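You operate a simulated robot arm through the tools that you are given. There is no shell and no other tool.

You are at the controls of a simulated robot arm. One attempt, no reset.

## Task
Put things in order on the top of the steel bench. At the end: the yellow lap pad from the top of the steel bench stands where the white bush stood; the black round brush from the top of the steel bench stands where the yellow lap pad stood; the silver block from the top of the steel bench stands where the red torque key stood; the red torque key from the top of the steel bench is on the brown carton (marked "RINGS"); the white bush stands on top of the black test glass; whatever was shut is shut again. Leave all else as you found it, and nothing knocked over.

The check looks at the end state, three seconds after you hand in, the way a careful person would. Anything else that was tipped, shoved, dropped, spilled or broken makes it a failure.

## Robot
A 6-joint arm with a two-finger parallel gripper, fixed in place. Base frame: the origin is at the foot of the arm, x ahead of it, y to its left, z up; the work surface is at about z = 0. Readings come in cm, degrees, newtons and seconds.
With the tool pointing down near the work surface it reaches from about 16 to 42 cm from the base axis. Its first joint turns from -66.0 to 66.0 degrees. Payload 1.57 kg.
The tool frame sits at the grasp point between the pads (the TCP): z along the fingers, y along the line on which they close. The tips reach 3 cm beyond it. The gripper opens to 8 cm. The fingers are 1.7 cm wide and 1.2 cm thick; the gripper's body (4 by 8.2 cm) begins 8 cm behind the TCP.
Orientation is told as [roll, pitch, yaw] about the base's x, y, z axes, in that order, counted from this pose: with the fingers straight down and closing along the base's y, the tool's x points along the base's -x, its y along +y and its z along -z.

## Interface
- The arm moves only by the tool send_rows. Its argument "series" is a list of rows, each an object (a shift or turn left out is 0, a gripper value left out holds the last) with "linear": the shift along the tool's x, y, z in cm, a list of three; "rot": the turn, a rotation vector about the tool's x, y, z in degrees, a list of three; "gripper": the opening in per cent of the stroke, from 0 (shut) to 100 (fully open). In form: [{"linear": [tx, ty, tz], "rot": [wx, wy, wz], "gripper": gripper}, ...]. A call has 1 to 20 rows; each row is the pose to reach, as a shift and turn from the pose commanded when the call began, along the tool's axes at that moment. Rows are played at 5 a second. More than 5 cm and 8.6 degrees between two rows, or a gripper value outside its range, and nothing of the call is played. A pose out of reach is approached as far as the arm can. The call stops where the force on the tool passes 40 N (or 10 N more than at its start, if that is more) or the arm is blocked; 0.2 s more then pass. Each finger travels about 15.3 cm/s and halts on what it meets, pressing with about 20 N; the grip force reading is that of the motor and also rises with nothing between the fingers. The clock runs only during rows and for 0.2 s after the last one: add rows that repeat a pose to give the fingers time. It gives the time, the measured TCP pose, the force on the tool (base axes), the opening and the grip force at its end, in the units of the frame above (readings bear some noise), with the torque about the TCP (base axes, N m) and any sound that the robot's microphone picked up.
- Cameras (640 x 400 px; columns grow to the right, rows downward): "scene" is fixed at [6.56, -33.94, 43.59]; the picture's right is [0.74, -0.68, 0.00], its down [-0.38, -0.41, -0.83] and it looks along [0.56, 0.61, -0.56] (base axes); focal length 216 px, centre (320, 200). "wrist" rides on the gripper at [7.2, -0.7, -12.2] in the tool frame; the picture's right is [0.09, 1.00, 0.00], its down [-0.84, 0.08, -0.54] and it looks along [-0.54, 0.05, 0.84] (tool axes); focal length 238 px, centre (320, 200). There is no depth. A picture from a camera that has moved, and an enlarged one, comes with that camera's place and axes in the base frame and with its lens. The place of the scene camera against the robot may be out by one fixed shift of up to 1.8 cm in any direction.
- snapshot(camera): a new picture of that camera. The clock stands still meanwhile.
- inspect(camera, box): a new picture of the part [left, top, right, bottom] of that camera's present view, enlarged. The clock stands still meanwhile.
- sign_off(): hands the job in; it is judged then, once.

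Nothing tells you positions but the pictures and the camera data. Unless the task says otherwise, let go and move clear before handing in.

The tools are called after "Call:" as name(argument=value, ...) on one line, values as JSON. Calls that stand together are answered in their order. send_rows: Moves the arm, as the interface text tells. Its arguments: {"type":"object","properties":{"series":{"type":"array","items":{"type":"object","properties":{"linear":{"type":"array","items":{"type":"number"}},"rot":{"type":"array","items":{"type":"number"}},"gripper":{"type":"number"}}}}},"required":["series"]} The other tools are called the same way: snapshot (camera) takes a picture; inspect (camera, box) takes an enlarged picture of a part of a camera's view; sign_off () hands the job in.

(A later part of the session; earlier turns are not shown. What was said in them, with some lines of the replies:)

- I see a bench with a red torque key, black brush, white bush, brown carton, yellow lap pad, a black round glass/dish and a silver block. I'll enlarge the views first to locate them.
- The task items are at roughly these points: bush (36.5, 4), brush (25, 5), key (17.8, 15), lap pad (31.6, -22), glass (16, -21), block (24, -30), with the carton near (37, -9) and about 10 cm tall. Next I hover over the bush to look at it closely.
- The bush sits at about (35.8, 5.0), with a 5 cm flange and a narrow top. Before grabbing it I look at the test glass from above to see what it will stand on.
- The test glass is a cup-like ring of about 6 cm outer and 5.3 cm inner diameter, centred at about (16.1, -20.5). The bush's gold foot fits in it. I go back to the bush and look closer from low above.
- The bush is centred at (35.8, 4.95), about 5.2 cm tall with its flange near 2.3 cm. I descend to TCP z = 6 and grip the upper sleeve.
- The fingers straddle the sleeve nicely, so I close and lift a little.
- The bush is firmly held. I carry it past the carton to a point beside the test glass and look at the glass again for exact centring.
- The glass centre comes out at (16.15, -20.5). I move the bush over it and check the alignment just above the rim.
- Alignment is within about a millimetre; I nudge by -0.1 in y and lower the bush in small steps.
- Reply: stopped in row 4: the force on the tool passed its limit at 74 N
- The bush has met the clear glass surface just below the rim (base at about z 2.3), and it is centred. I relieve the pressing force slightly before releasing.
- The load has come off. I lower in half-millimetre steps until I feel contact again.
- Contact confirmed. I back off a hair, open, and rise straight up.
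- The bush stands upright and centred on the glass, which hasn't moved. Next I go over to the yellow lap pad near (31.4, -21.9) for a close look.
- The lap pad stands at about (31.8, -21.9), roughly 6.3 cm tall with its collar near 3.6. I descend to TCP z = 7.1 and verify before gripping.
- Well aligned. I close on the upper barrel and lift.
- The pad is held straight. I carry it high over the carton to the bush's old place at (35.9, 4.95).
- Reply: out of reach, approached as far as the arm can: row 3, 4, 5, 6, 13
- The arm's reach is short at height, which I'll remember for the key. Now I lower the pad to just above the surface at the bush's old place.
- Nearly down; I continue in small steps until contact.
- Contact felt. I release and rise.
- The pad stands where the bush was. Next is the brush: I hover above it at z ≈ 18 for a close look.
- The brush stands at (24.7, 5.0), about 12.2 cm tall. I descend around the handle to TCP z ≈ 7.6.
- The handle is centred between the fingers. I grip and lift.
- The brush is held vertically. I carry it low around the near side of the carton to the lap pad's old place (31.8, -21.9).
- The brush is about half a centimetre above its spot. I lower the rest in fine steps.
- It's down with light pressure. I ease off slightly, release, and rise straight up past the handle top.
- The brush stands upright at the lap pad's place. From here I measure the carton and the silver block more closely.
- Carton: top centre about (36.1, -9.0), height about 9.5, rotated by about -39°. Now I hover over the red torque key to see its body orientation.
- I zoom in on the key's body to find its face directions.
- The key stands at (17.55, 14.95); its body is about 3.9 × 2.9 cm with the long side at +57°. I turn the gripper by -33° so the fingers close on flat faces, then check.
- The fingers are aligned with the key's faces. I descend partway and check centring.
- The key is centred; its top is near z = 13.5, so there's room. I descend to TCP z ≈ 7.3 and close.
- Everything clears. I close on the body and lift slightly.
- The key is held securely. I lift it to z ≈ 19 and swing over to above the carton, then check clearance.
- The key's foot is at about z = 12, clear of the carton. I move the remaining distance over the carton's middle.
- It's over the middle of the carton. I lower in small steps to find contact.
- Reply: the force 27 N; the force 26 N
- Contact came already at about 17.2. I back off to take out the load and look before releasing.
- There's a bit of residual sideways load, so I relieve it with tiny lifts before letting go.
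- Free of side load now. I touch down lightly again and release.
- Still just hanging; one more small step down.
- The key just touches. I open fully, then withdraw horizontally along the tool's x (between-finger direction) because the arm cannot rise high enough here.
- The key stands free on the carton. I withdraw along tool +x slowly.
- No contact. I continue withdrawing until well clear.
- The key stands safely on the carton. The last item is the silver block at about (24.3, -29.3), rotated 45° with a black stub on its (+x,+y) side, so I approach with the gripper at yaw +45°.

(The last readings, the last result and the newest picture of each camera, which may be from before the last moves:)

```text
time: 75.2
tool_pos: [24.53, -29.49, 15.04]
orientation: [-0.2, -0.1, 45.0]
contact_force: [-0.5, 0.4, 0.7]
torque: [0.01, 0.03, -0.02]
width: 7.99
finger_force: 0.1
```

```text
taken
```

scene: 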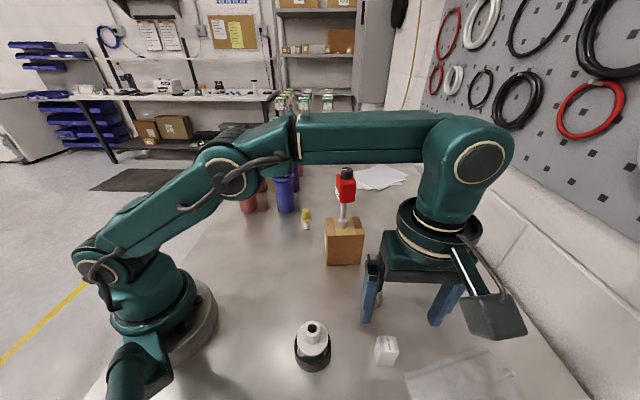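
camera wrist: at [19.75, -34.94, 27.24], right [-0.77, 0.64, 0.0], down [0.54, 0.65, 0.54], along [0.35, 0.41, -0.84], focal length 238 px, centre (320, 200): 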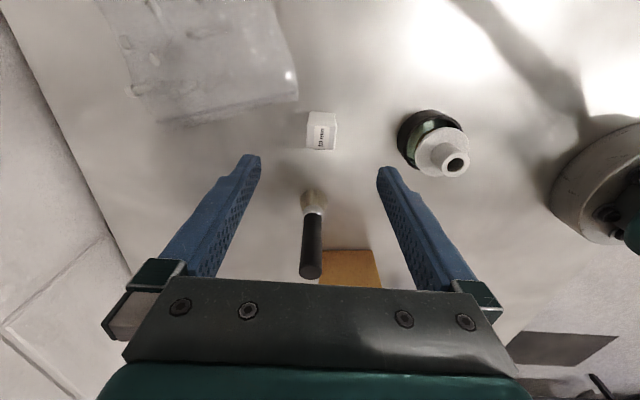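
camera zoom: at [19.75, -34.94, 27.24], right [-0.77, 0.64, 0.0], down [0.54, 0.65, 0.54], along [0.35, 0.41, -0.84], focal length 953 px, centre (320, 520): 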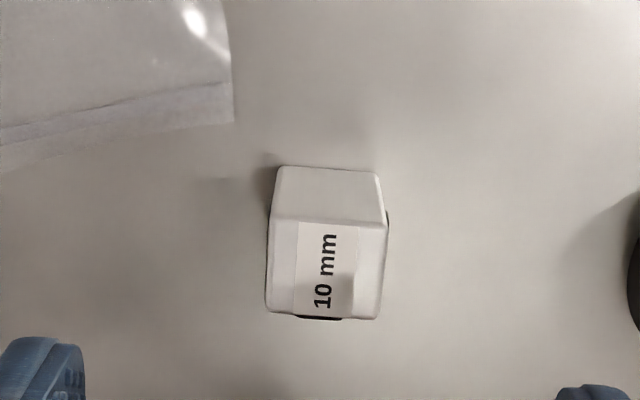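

The block is well seen: a 2.7 × 2.4 cm footprint, about 5 cm tall, with the bag corner about 1 cm away from the finger path. I narrow the fingers, trim the alignment and descend.

Call:
send_rows(series=[{"linear": [-0.09, 0.12, 0.5], "rot": [0, 0, -2.5], "gripper": 62}, {"linear": [-0.09, 0.12, 2], "rot": [0, 0, -2.5]}, {"linear": [-0.09, 0.12, 3.5], "rot": [0, 0, -2.5]}, {"linear": [-0.09, 0.12, 5], "rot": [0, 0, -2.5]}, {"linear": [-0.09, 0.12, 6], "rot": [0, 0, -2.5]}, {"linear": [-0.09, 0.12, 6], "rot": [0, 0, -2.5]}])

Call:
snapshot(camera="wrist")

Call:
inspect(camera="wrist", box=[220, 70, 420, 195])

```text
time: 76.6
tool_pos: [24.36, -29.32, 9.03]
orientation: [-0.3, 0.1, 47.5]
contact_force: [0.3, 0.5, -1.2]
torque: [0.03, 0.0, 0.0]
width: 4.95
finger_force: 0.1
```

```text
taken
camera wrist: at [19.93, -34.98, 21.21], right [-0.8, 0.6, 0.0], down [0.51, 0.67, 0.54], along [0.33, 0.43, -0.84], focal length 238 px, centre (320, 200)
```

wrist: 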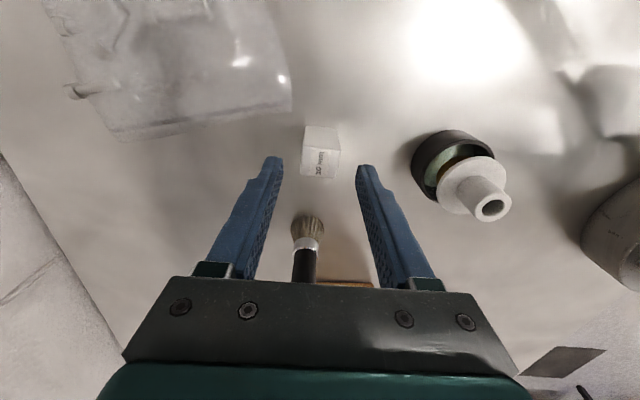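

```text
3.20 times, centred on (320, 132) of wrist
camera zoom: at [19.93, -34.98, 21.21], right [-0.8, 0.6, 0.0], down [0.51, 0.67, 0.54], along [0.33, 0.43, -0.84], focal length 763 px, centre (320, 416)
```

zoom: 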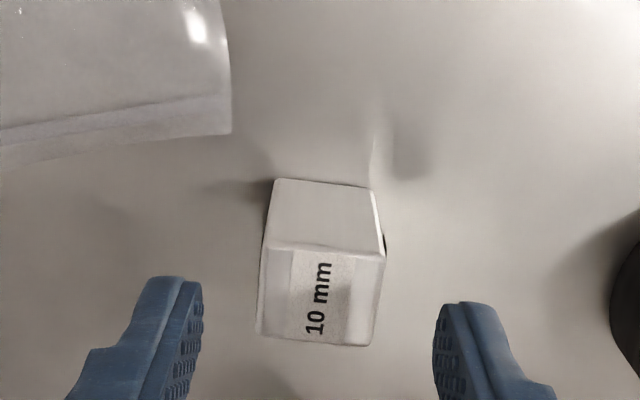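

Aligned. I go down to TCP z ≈ 4.2 and grip.

Call:
send_rows(series=[{"linear": [0, 0, 1.2]}, {"linear": [0, 0, 2.4]}, {"linear": [0, 0, 3.6]}, {"linear": [0, 0, 4.8]}, {"linear": [0, 0, 4.8]}])

Call:
inspect(camera="wrist", box=[200, 80, 440, 230])

Call:
inspect(camera="scene", box=[330, 270, 470, 390])

```text
time: 77.8
tool_pos: [24.45, -29.26, 4.33]
orientation: [-0.1, 0.0, 47.5]
contact_force: [-0.3, 0.1, -1.4]
torque: [-0.03, 0.02, 0.01]
width: 4.97
finger_force: 0.1
```

```text
2.67 times, centred on (320, 155) of wrist
camera zoom: at [19.98, -34.98, 16.4], right [-0.8, 0.6, 0.0], down [0.51, 0.67, 0.54], along [0.33, 0.43, -0.84], focal length 636 px, centre (320, 320)
```

zoom: 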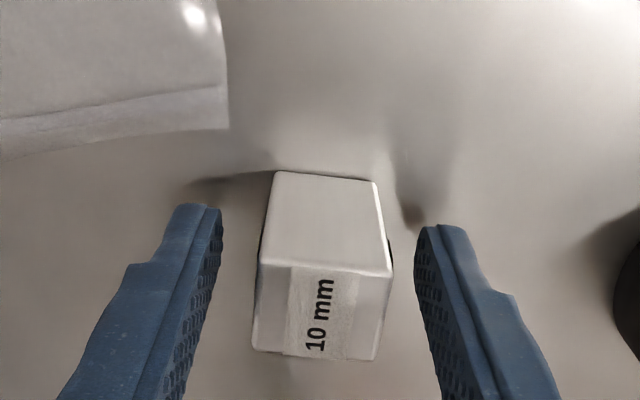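

```text
3.33 times, centred on (400, 330) of scene
camera zoom: at [6.56, -33.94, 43.59], right [0.74, -0.68, 0.0], down [-0.38, -0.41, -0.83], along [0.56, 0.61, -0.56], focal length 719 px, centre (53, -233)
```

zoom: 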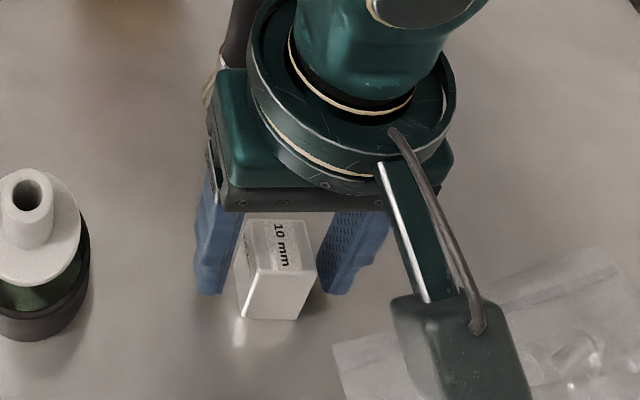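

The fingers straddle the block cleanly. I close and lift.

Call:
send_rows(series=[{"gripper": 0}, {"gripper": 0}, {"gripper": 0}, {"linear": [0, 0, -0.5]}, {"linear": [0, 0, -1.5]}, {"linear": [0, 0, -3]}, {"linear": [0, 0, -5]}, {"linear": [0, 0, -5]}])

Call:
inspect(camera="wrist", box=[200, 80, 440, 230])

Call:
snapshot(camera="scene")

```text
time: 79.6
tool_pos: [24.31, -29.32, 9.26]
orientation: [-0.2, 0.0, 47.5]
contact_force: [0.2, 0.3, -2.1]
torque: [0.02, -0.04, -0.02]
width: 2.8
finger_force: 20.1
```

```text
2.67 times, centred on (320, 155) of wrist
camera zoom: at [19.79, -35.06, 21.38], right [-0.8, 0.6, 0.0], down [0.51, 0.67, 0.54], along [0.33, 0.43, -0.84], focal length 636 px, centre (320, 320)
```

zoom: 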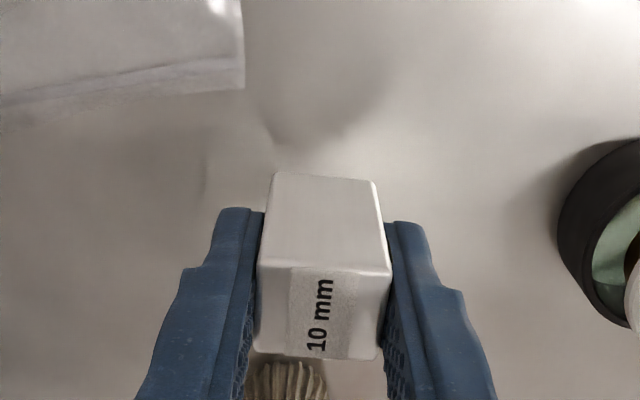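

```text
taken
```

scene: 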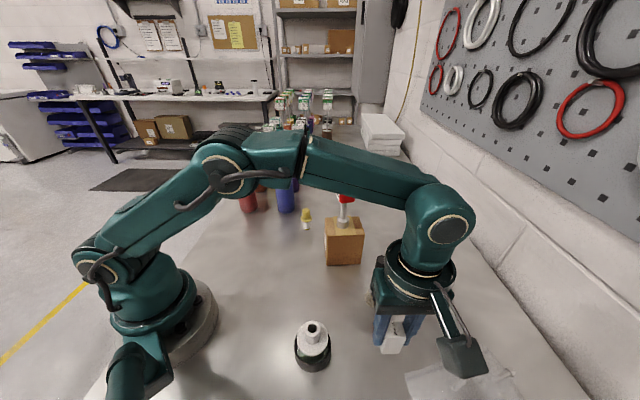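

The block is held. I lift it and carry it along the near side toward the key's old place.

Call:
send_rows(series=[{"linear": [0, 0, -2]}, {"linear": [0, 0, -4]}, {"linear": [0, 0, -6]}, {"linear": [-1.75, 1.86, -6]}, {"linear": [-3.5, 3.72, -6]}, {"linear": [-5.25, 5.59, -6]}, {"linear": [-7, 7.45, -6]}, {"linear": [-8.74, 9.31, -6]}, {"linear": [-10.49, 11.17, -6]}, {"linear": [-12.1, 12.87, -6]}, {"linear": [-13.7, 14.57, -6]}, {"linear": [-15.31, 16.27, -6]}, {"linear": [-16.92, 17.97, -6]}, {"linear": [-18.52, 19.67, -6]}, {"linear": [-20.13, 21.37, -6]}, {"linear": [-20.13, 21.37, -6]}])

Call:
snapshot(camera="wrist")

Call:
snapshot(camera="scene")

```text
time: 83.0
tool_pos: [22.11, -0.07, 15.34]
orientation: [-0.2, 0.0, 47.5]
contact_force: [0.8, -0.8, -1.7]
torque: [-0.02, 0.03, -0.02]
width: 2.76
finger_force: 19.3
```

```text
taken
camera wrist: at [17.62, -5.71, 27.44], right [-0.8, 0.61, 0.0], down [0.51, 0.67, 0.54], along [0.33, 0.43, -0.84], focal length 238 px, centre (320, 200)
```

wrist: 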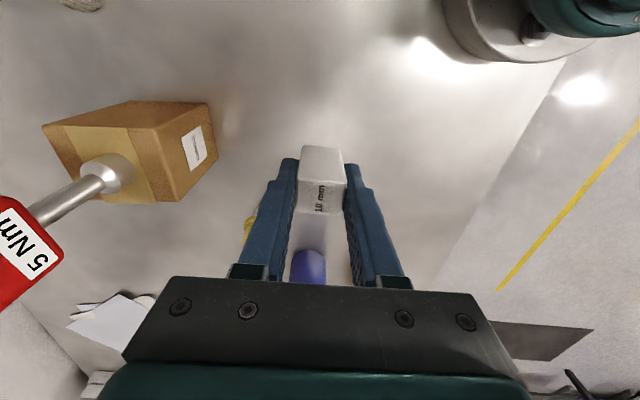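

```text
taken
```

scene: 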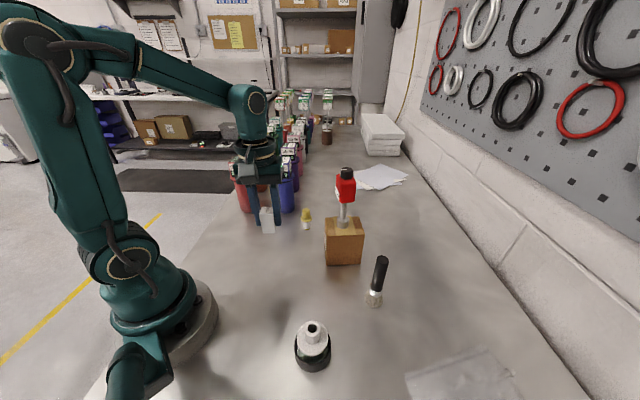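

All clear. I move over the key's old place (17.55, 14.95) and lower partway.

Call:
send_rows(series=[{"linear": [-1.33, 2.22, 0]}, {"linear": [-2.66, 4.44, 0]}, {"linear": [-4, 6.67, 0]}, {"linear": [-5.33, 8.89, 0]}, {"linear": [-6.66, 11.11, 0]}, {"linear": [-7.99, 13.33, 0]}, {"linear": [-7.99, 13.33, 2]}, {"linear": [-7.99, 13.33, 4]}, {"linear": [-7.99, 13.33, 6]}, {"linear": [-7.99, 13.33, 8]}, {"linear": [-7.99, 13.33, 9.5]}, {"linear": [-7.99, 13.33, 9.5]}])

Call:
snapshot(camera="wrist")

Call:
inspect(camera="scene", box=[180, 170, 300, 260])

```text
time: 85.6
tool_pos: [17.66, 14.74, 5.61]
orientation: [-0.2, 0.0, 47.5]
contact_force: [0.0, 0.3, -2.0]
torque: [0.02, 0.0, 0.0]
width: 2.79
finger_force: 20.7
```

```text
taken
camera wrist: at [13.21, 9.11, 17.71], right [-0.8, 0.6, 0.0], down [0.51, 0.67, 0.54], along [0.33, 0.43, -0.84], focal length 238 px, centre (320, 200)
```

wrist: 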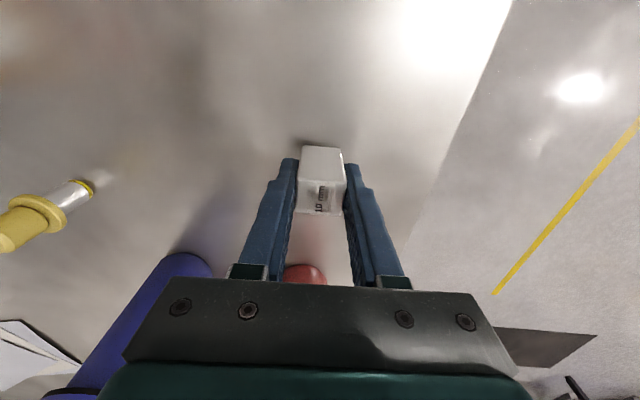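

```text
4.44 times, centred on (240, 215) of scene
camera zoom: at [6.56, -33.94, 43.59], right [0.74, -0.68, 0.0], down [-0.38, -0.41, -0.83], along [0.56, 0.61, -0.56], focal length 958 px, centre (676, 133)
```

zoom: 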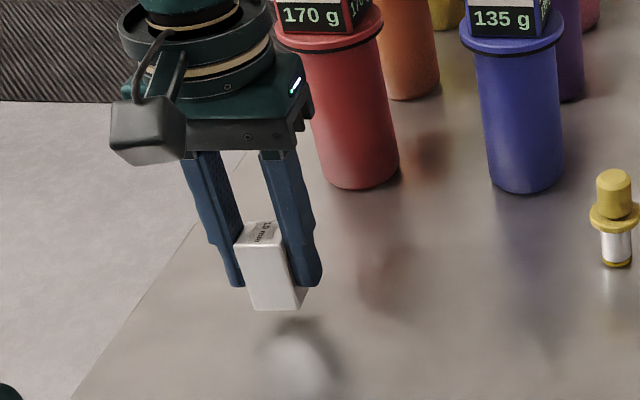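

It's above the right spot, so I lower the remaining 1.3 cm in fine steps.

Call:
send_rows(series=[{"linear": [-0.05, 0.05, 0.5]}, {"linear": [-0.05, 0.05, 1.0]}, {"linear": [-0.05, 0.05, 1.15]}, {"linear": [-0.05, 0.05, 1.15]}])

Call:
send_rows(series=[{"linear": [0, 0, 0.06]}, {"linear": [0, 0, 0.06]}])

```text
time: 86.6
tool_pos: [17.68, 14.96, 4.5]
orientation: [-0.2, 0.1, 47.5]
contact_force: [-0.4, 0.0, -1.0]
torque: [-0.02, 0.0, 0.01]
width: 2.76
finger_force: 19.9
```

```text
time: 87.2
tool_pos: [17.77, 15.0, 4.36]
orientation: [-0.2, 0.0, 47.5]
contact_force: [0.8, -0.2, -0.9]
torque: [0.01, 0.01, -0.01]
width: 2.77
finger_force: 20.0
```

Call:
send_rows(series=[{"linear": [0, 0, 0.07]}, {"linear": [0, 0, 0.07]}])

```text
time: 87.8
tool_pos: [17.71, 14.91, 4.36]
orientation: [-0.3, 0.0, 47.6]
contact_force: [-0.5, 0.8, -2.9]
torque: [-0.01, -0.02, 0.0]
width: 2.78
finger_force: 20.0
```

The block still hangs a hair above the bench, so I take another small step.

Call:
send_rows(series=[{"linear": [0, 0, 0.06]}, {"linear": [0, 0, 0.06]}])

```text
time: 88.4
tool_pos: [17.78, 14.91, 4.31]
orientation: [-0.2, 0.1, 47.5]
contact_force: [-0.3, 0.3, -1.8]
torque: [0.0, 0.01, -0.03]
width: 2.79
finger_force: 19.7
```

Call:
send_rows(series=[{"linear": [0, 0, 0.06]}, {"linear": [0, 0, 0.06]}])

```text
time: 89.0
tool_pos: [17.82, 14.96, 4.13]
orientation: [-0.2, 0.0, 47.5]
contact_force: [-0.6, -3.8, 17.5]
torque: [-0.03, 0.23, 0.02]
width: 2.77
finger_force: 19.6
```

Contact made. I ease off, release, and rise.

Call:
send_rows(series=[{"linear": [0, 0, -0.04]}, {"linear": [0, 0, -0.04]}, {"linear": [0, 0, -0.04], "gripper": 65}, {"linear": [0, 0, -0.04], "gripper": 65}, {"linear": [0, 0, -0.04], "gripper": 65}, {"linear": [0, 0, -1]}, {"linear": [0, 0, -2.5]}, {"linear": [0, 0, -4]}, {"linear": [0, 0, -6]}, {"linear": [0, 0, -8]}, {"linear": [0, 0, -10]}, {"linear": [0, 0, -12]}, {"linear": [0, 0, -12]}])

Call:
snapshot(camera="wrist")

Call:
inspect(camera="scene", box=[180, 170, 300, 260])

Call:
inspect(camera="wrist", box=[240, 70, 400, 170])

```text
time: 91.8
tool_pos: [17.69, 15.0, 16.2]
orientation: [-0.2, 0.0, 47.5]
contact_force: [-0.3, -0.2, -0.1]
torque: [0.0, -0.01, -0.04]
width: 5.22
finger_force: 0.1
```

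```text
taken
camera wrist: at [13.2, 9.29, 28.43], right [-0.8, 0.6, 0.0], down [0.51, 0.67, 0.54], along [0.33, 0.43, -0.84], focal length 238 px, centre (320, 200)
```

wrist: 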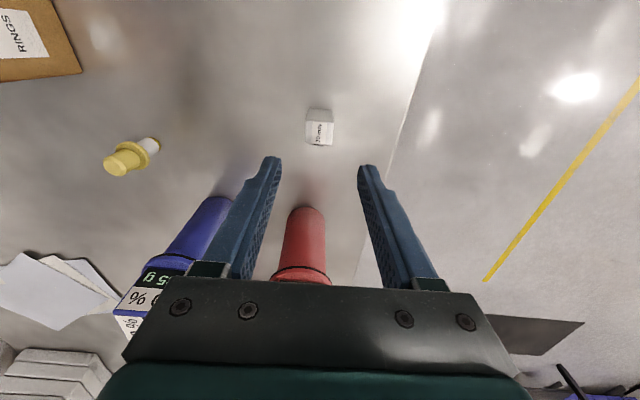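

```text
4.44 times, centred on (240, 215) of scene
camera zoom: at [6.56, -33.94, 43.59], right [0.74, -0.68, 0.0], down [-0.38, -0.41, -0.83], along [0.56, 0.61, -0.56], focal length 958 px, centre (676, 133)
```

zoom: 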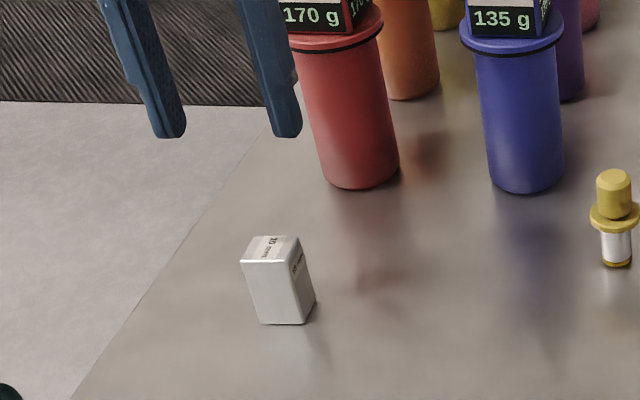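

```text
4.00 times, centred on (320, 120) of wrist
camera zoom: at [13.2, 9.29, 28.43], right [-0.8, 0.6, 0.0], down [0.51, 0.67, 0.54], along [0.33, 0.43, -0.84], focal length 953 px, centre (320, 520)
```

zoom: 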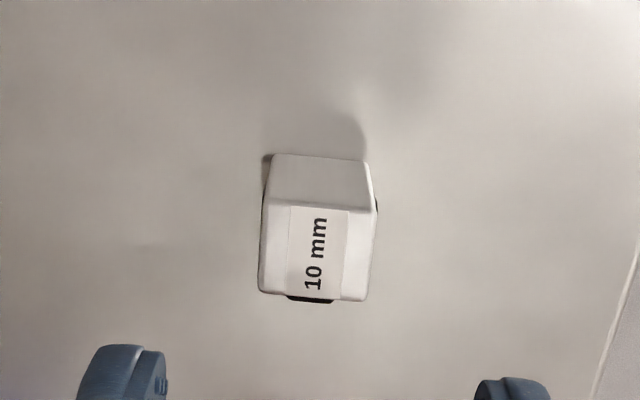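

The block stands where the key was. I retreat high to a neutral pose and check the whole bench.

Call:
send_rows(series=[{"linear": [0, 0, -3]}, {"linear": [0, 0, -6]}, {"linear": [1, -1.3, -9]}, {"linear": [2.5, -3.2, -11]}, {"linear": [4, -5.2, -12]}, {"linear": [5.5, -7.1, -12]}, {"linear": [7, -9, -12]}, {"linear": [8.5, -11, -12]}, {"linear": [10, -12.9, -12]}, {"linear": [11.5, -14.8, -12]}, {"linear": [13, -16.8, -12]}, {"linear": [14.2, -18.3, -12]}, {"linear": [14.2, -18.3, -12]}])

Call:
snapshot(camera="wrist")

Call:
snapshot(camera="scene")

Call:
inspect(camera="scene", box=[200, 150, 420, 380])

```text
time: 94.6
tool_pos: [21.63, -7.75, 28.53]
orientation: [-0.3, -0.1, 47.5]
contact_force: [0.4, -0.3, 0.0]
torque: [-0.01, 0.02, -0.04]
width: 5.2
finger_force: 0.1
```

```text
taken
camera wrist: at [17.11, -13.48, 40.59], right [-0.8, 0.6, 0.0], down [0.51, 0.67, 0.54], along [0.33, 0.43, -0.84], focal length 238 px, centre (320, 200)
```

wrist: 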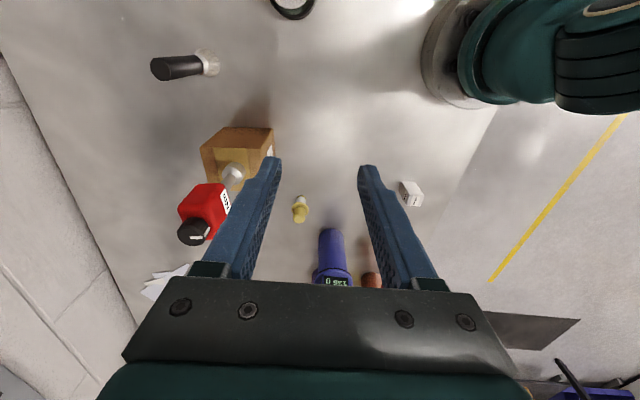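

```text
taken
```

scene: 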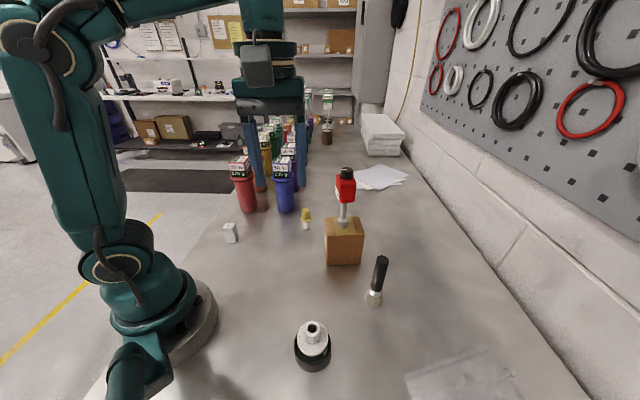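

```text
1.74 times, centred on (310, 265) of scene
camera zoom: at [6.56, -33.94, 43.59], right [0.74, -0.68, 0.0], down [-0.38, -0.41, -0.83], along [0.56, 0.61, -0.56], focal length 375 px, centre (337, 87)
```

zoom: 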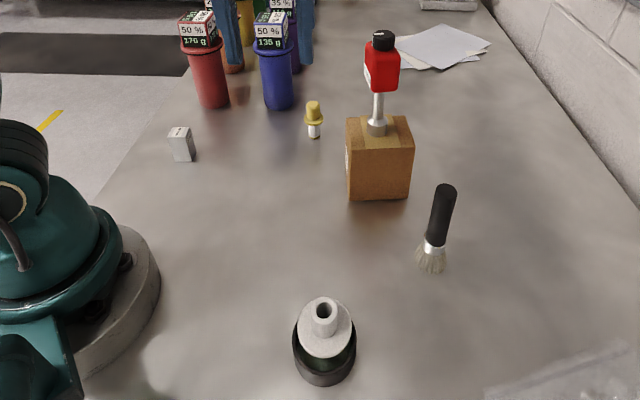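

Everything is in place: the pad is at the bush's spot, the brush at the pad's spot, and the block at the key's spot. The key stands on the carton, the bush stands on the test glass, nothing is knocked over and the gripper is clear, so I hand in.

Call:
sign_off()

```text
The job is handed in.
```

I moved all five items to their places and handed the job in. The last pictures show everything upright and nothing knocked over. I haven't seen the check's verdict.

- **Yellow lap pad:** stands where the white bush stood, within about 1 mm by my measurements.
- **Black round brush:** stands where the lap pad stood.
- **Silver block:** stands where the red torque key stood. It is turned by about 2° from its original angle.
- **Red torque key:** stands upright near the middle of the carton marked "RINGS".
- **White bush:** stands centred on the test glass. The gripper pressed it down with a brief 74 N spike when it first touched, but the glass did not move and shows no damage in the pictures.

I found nothing on the bench that was shut, so there was nothing to close again. The carton did not visibly move when I set the key on it. The gripper is empty and clear of everything.
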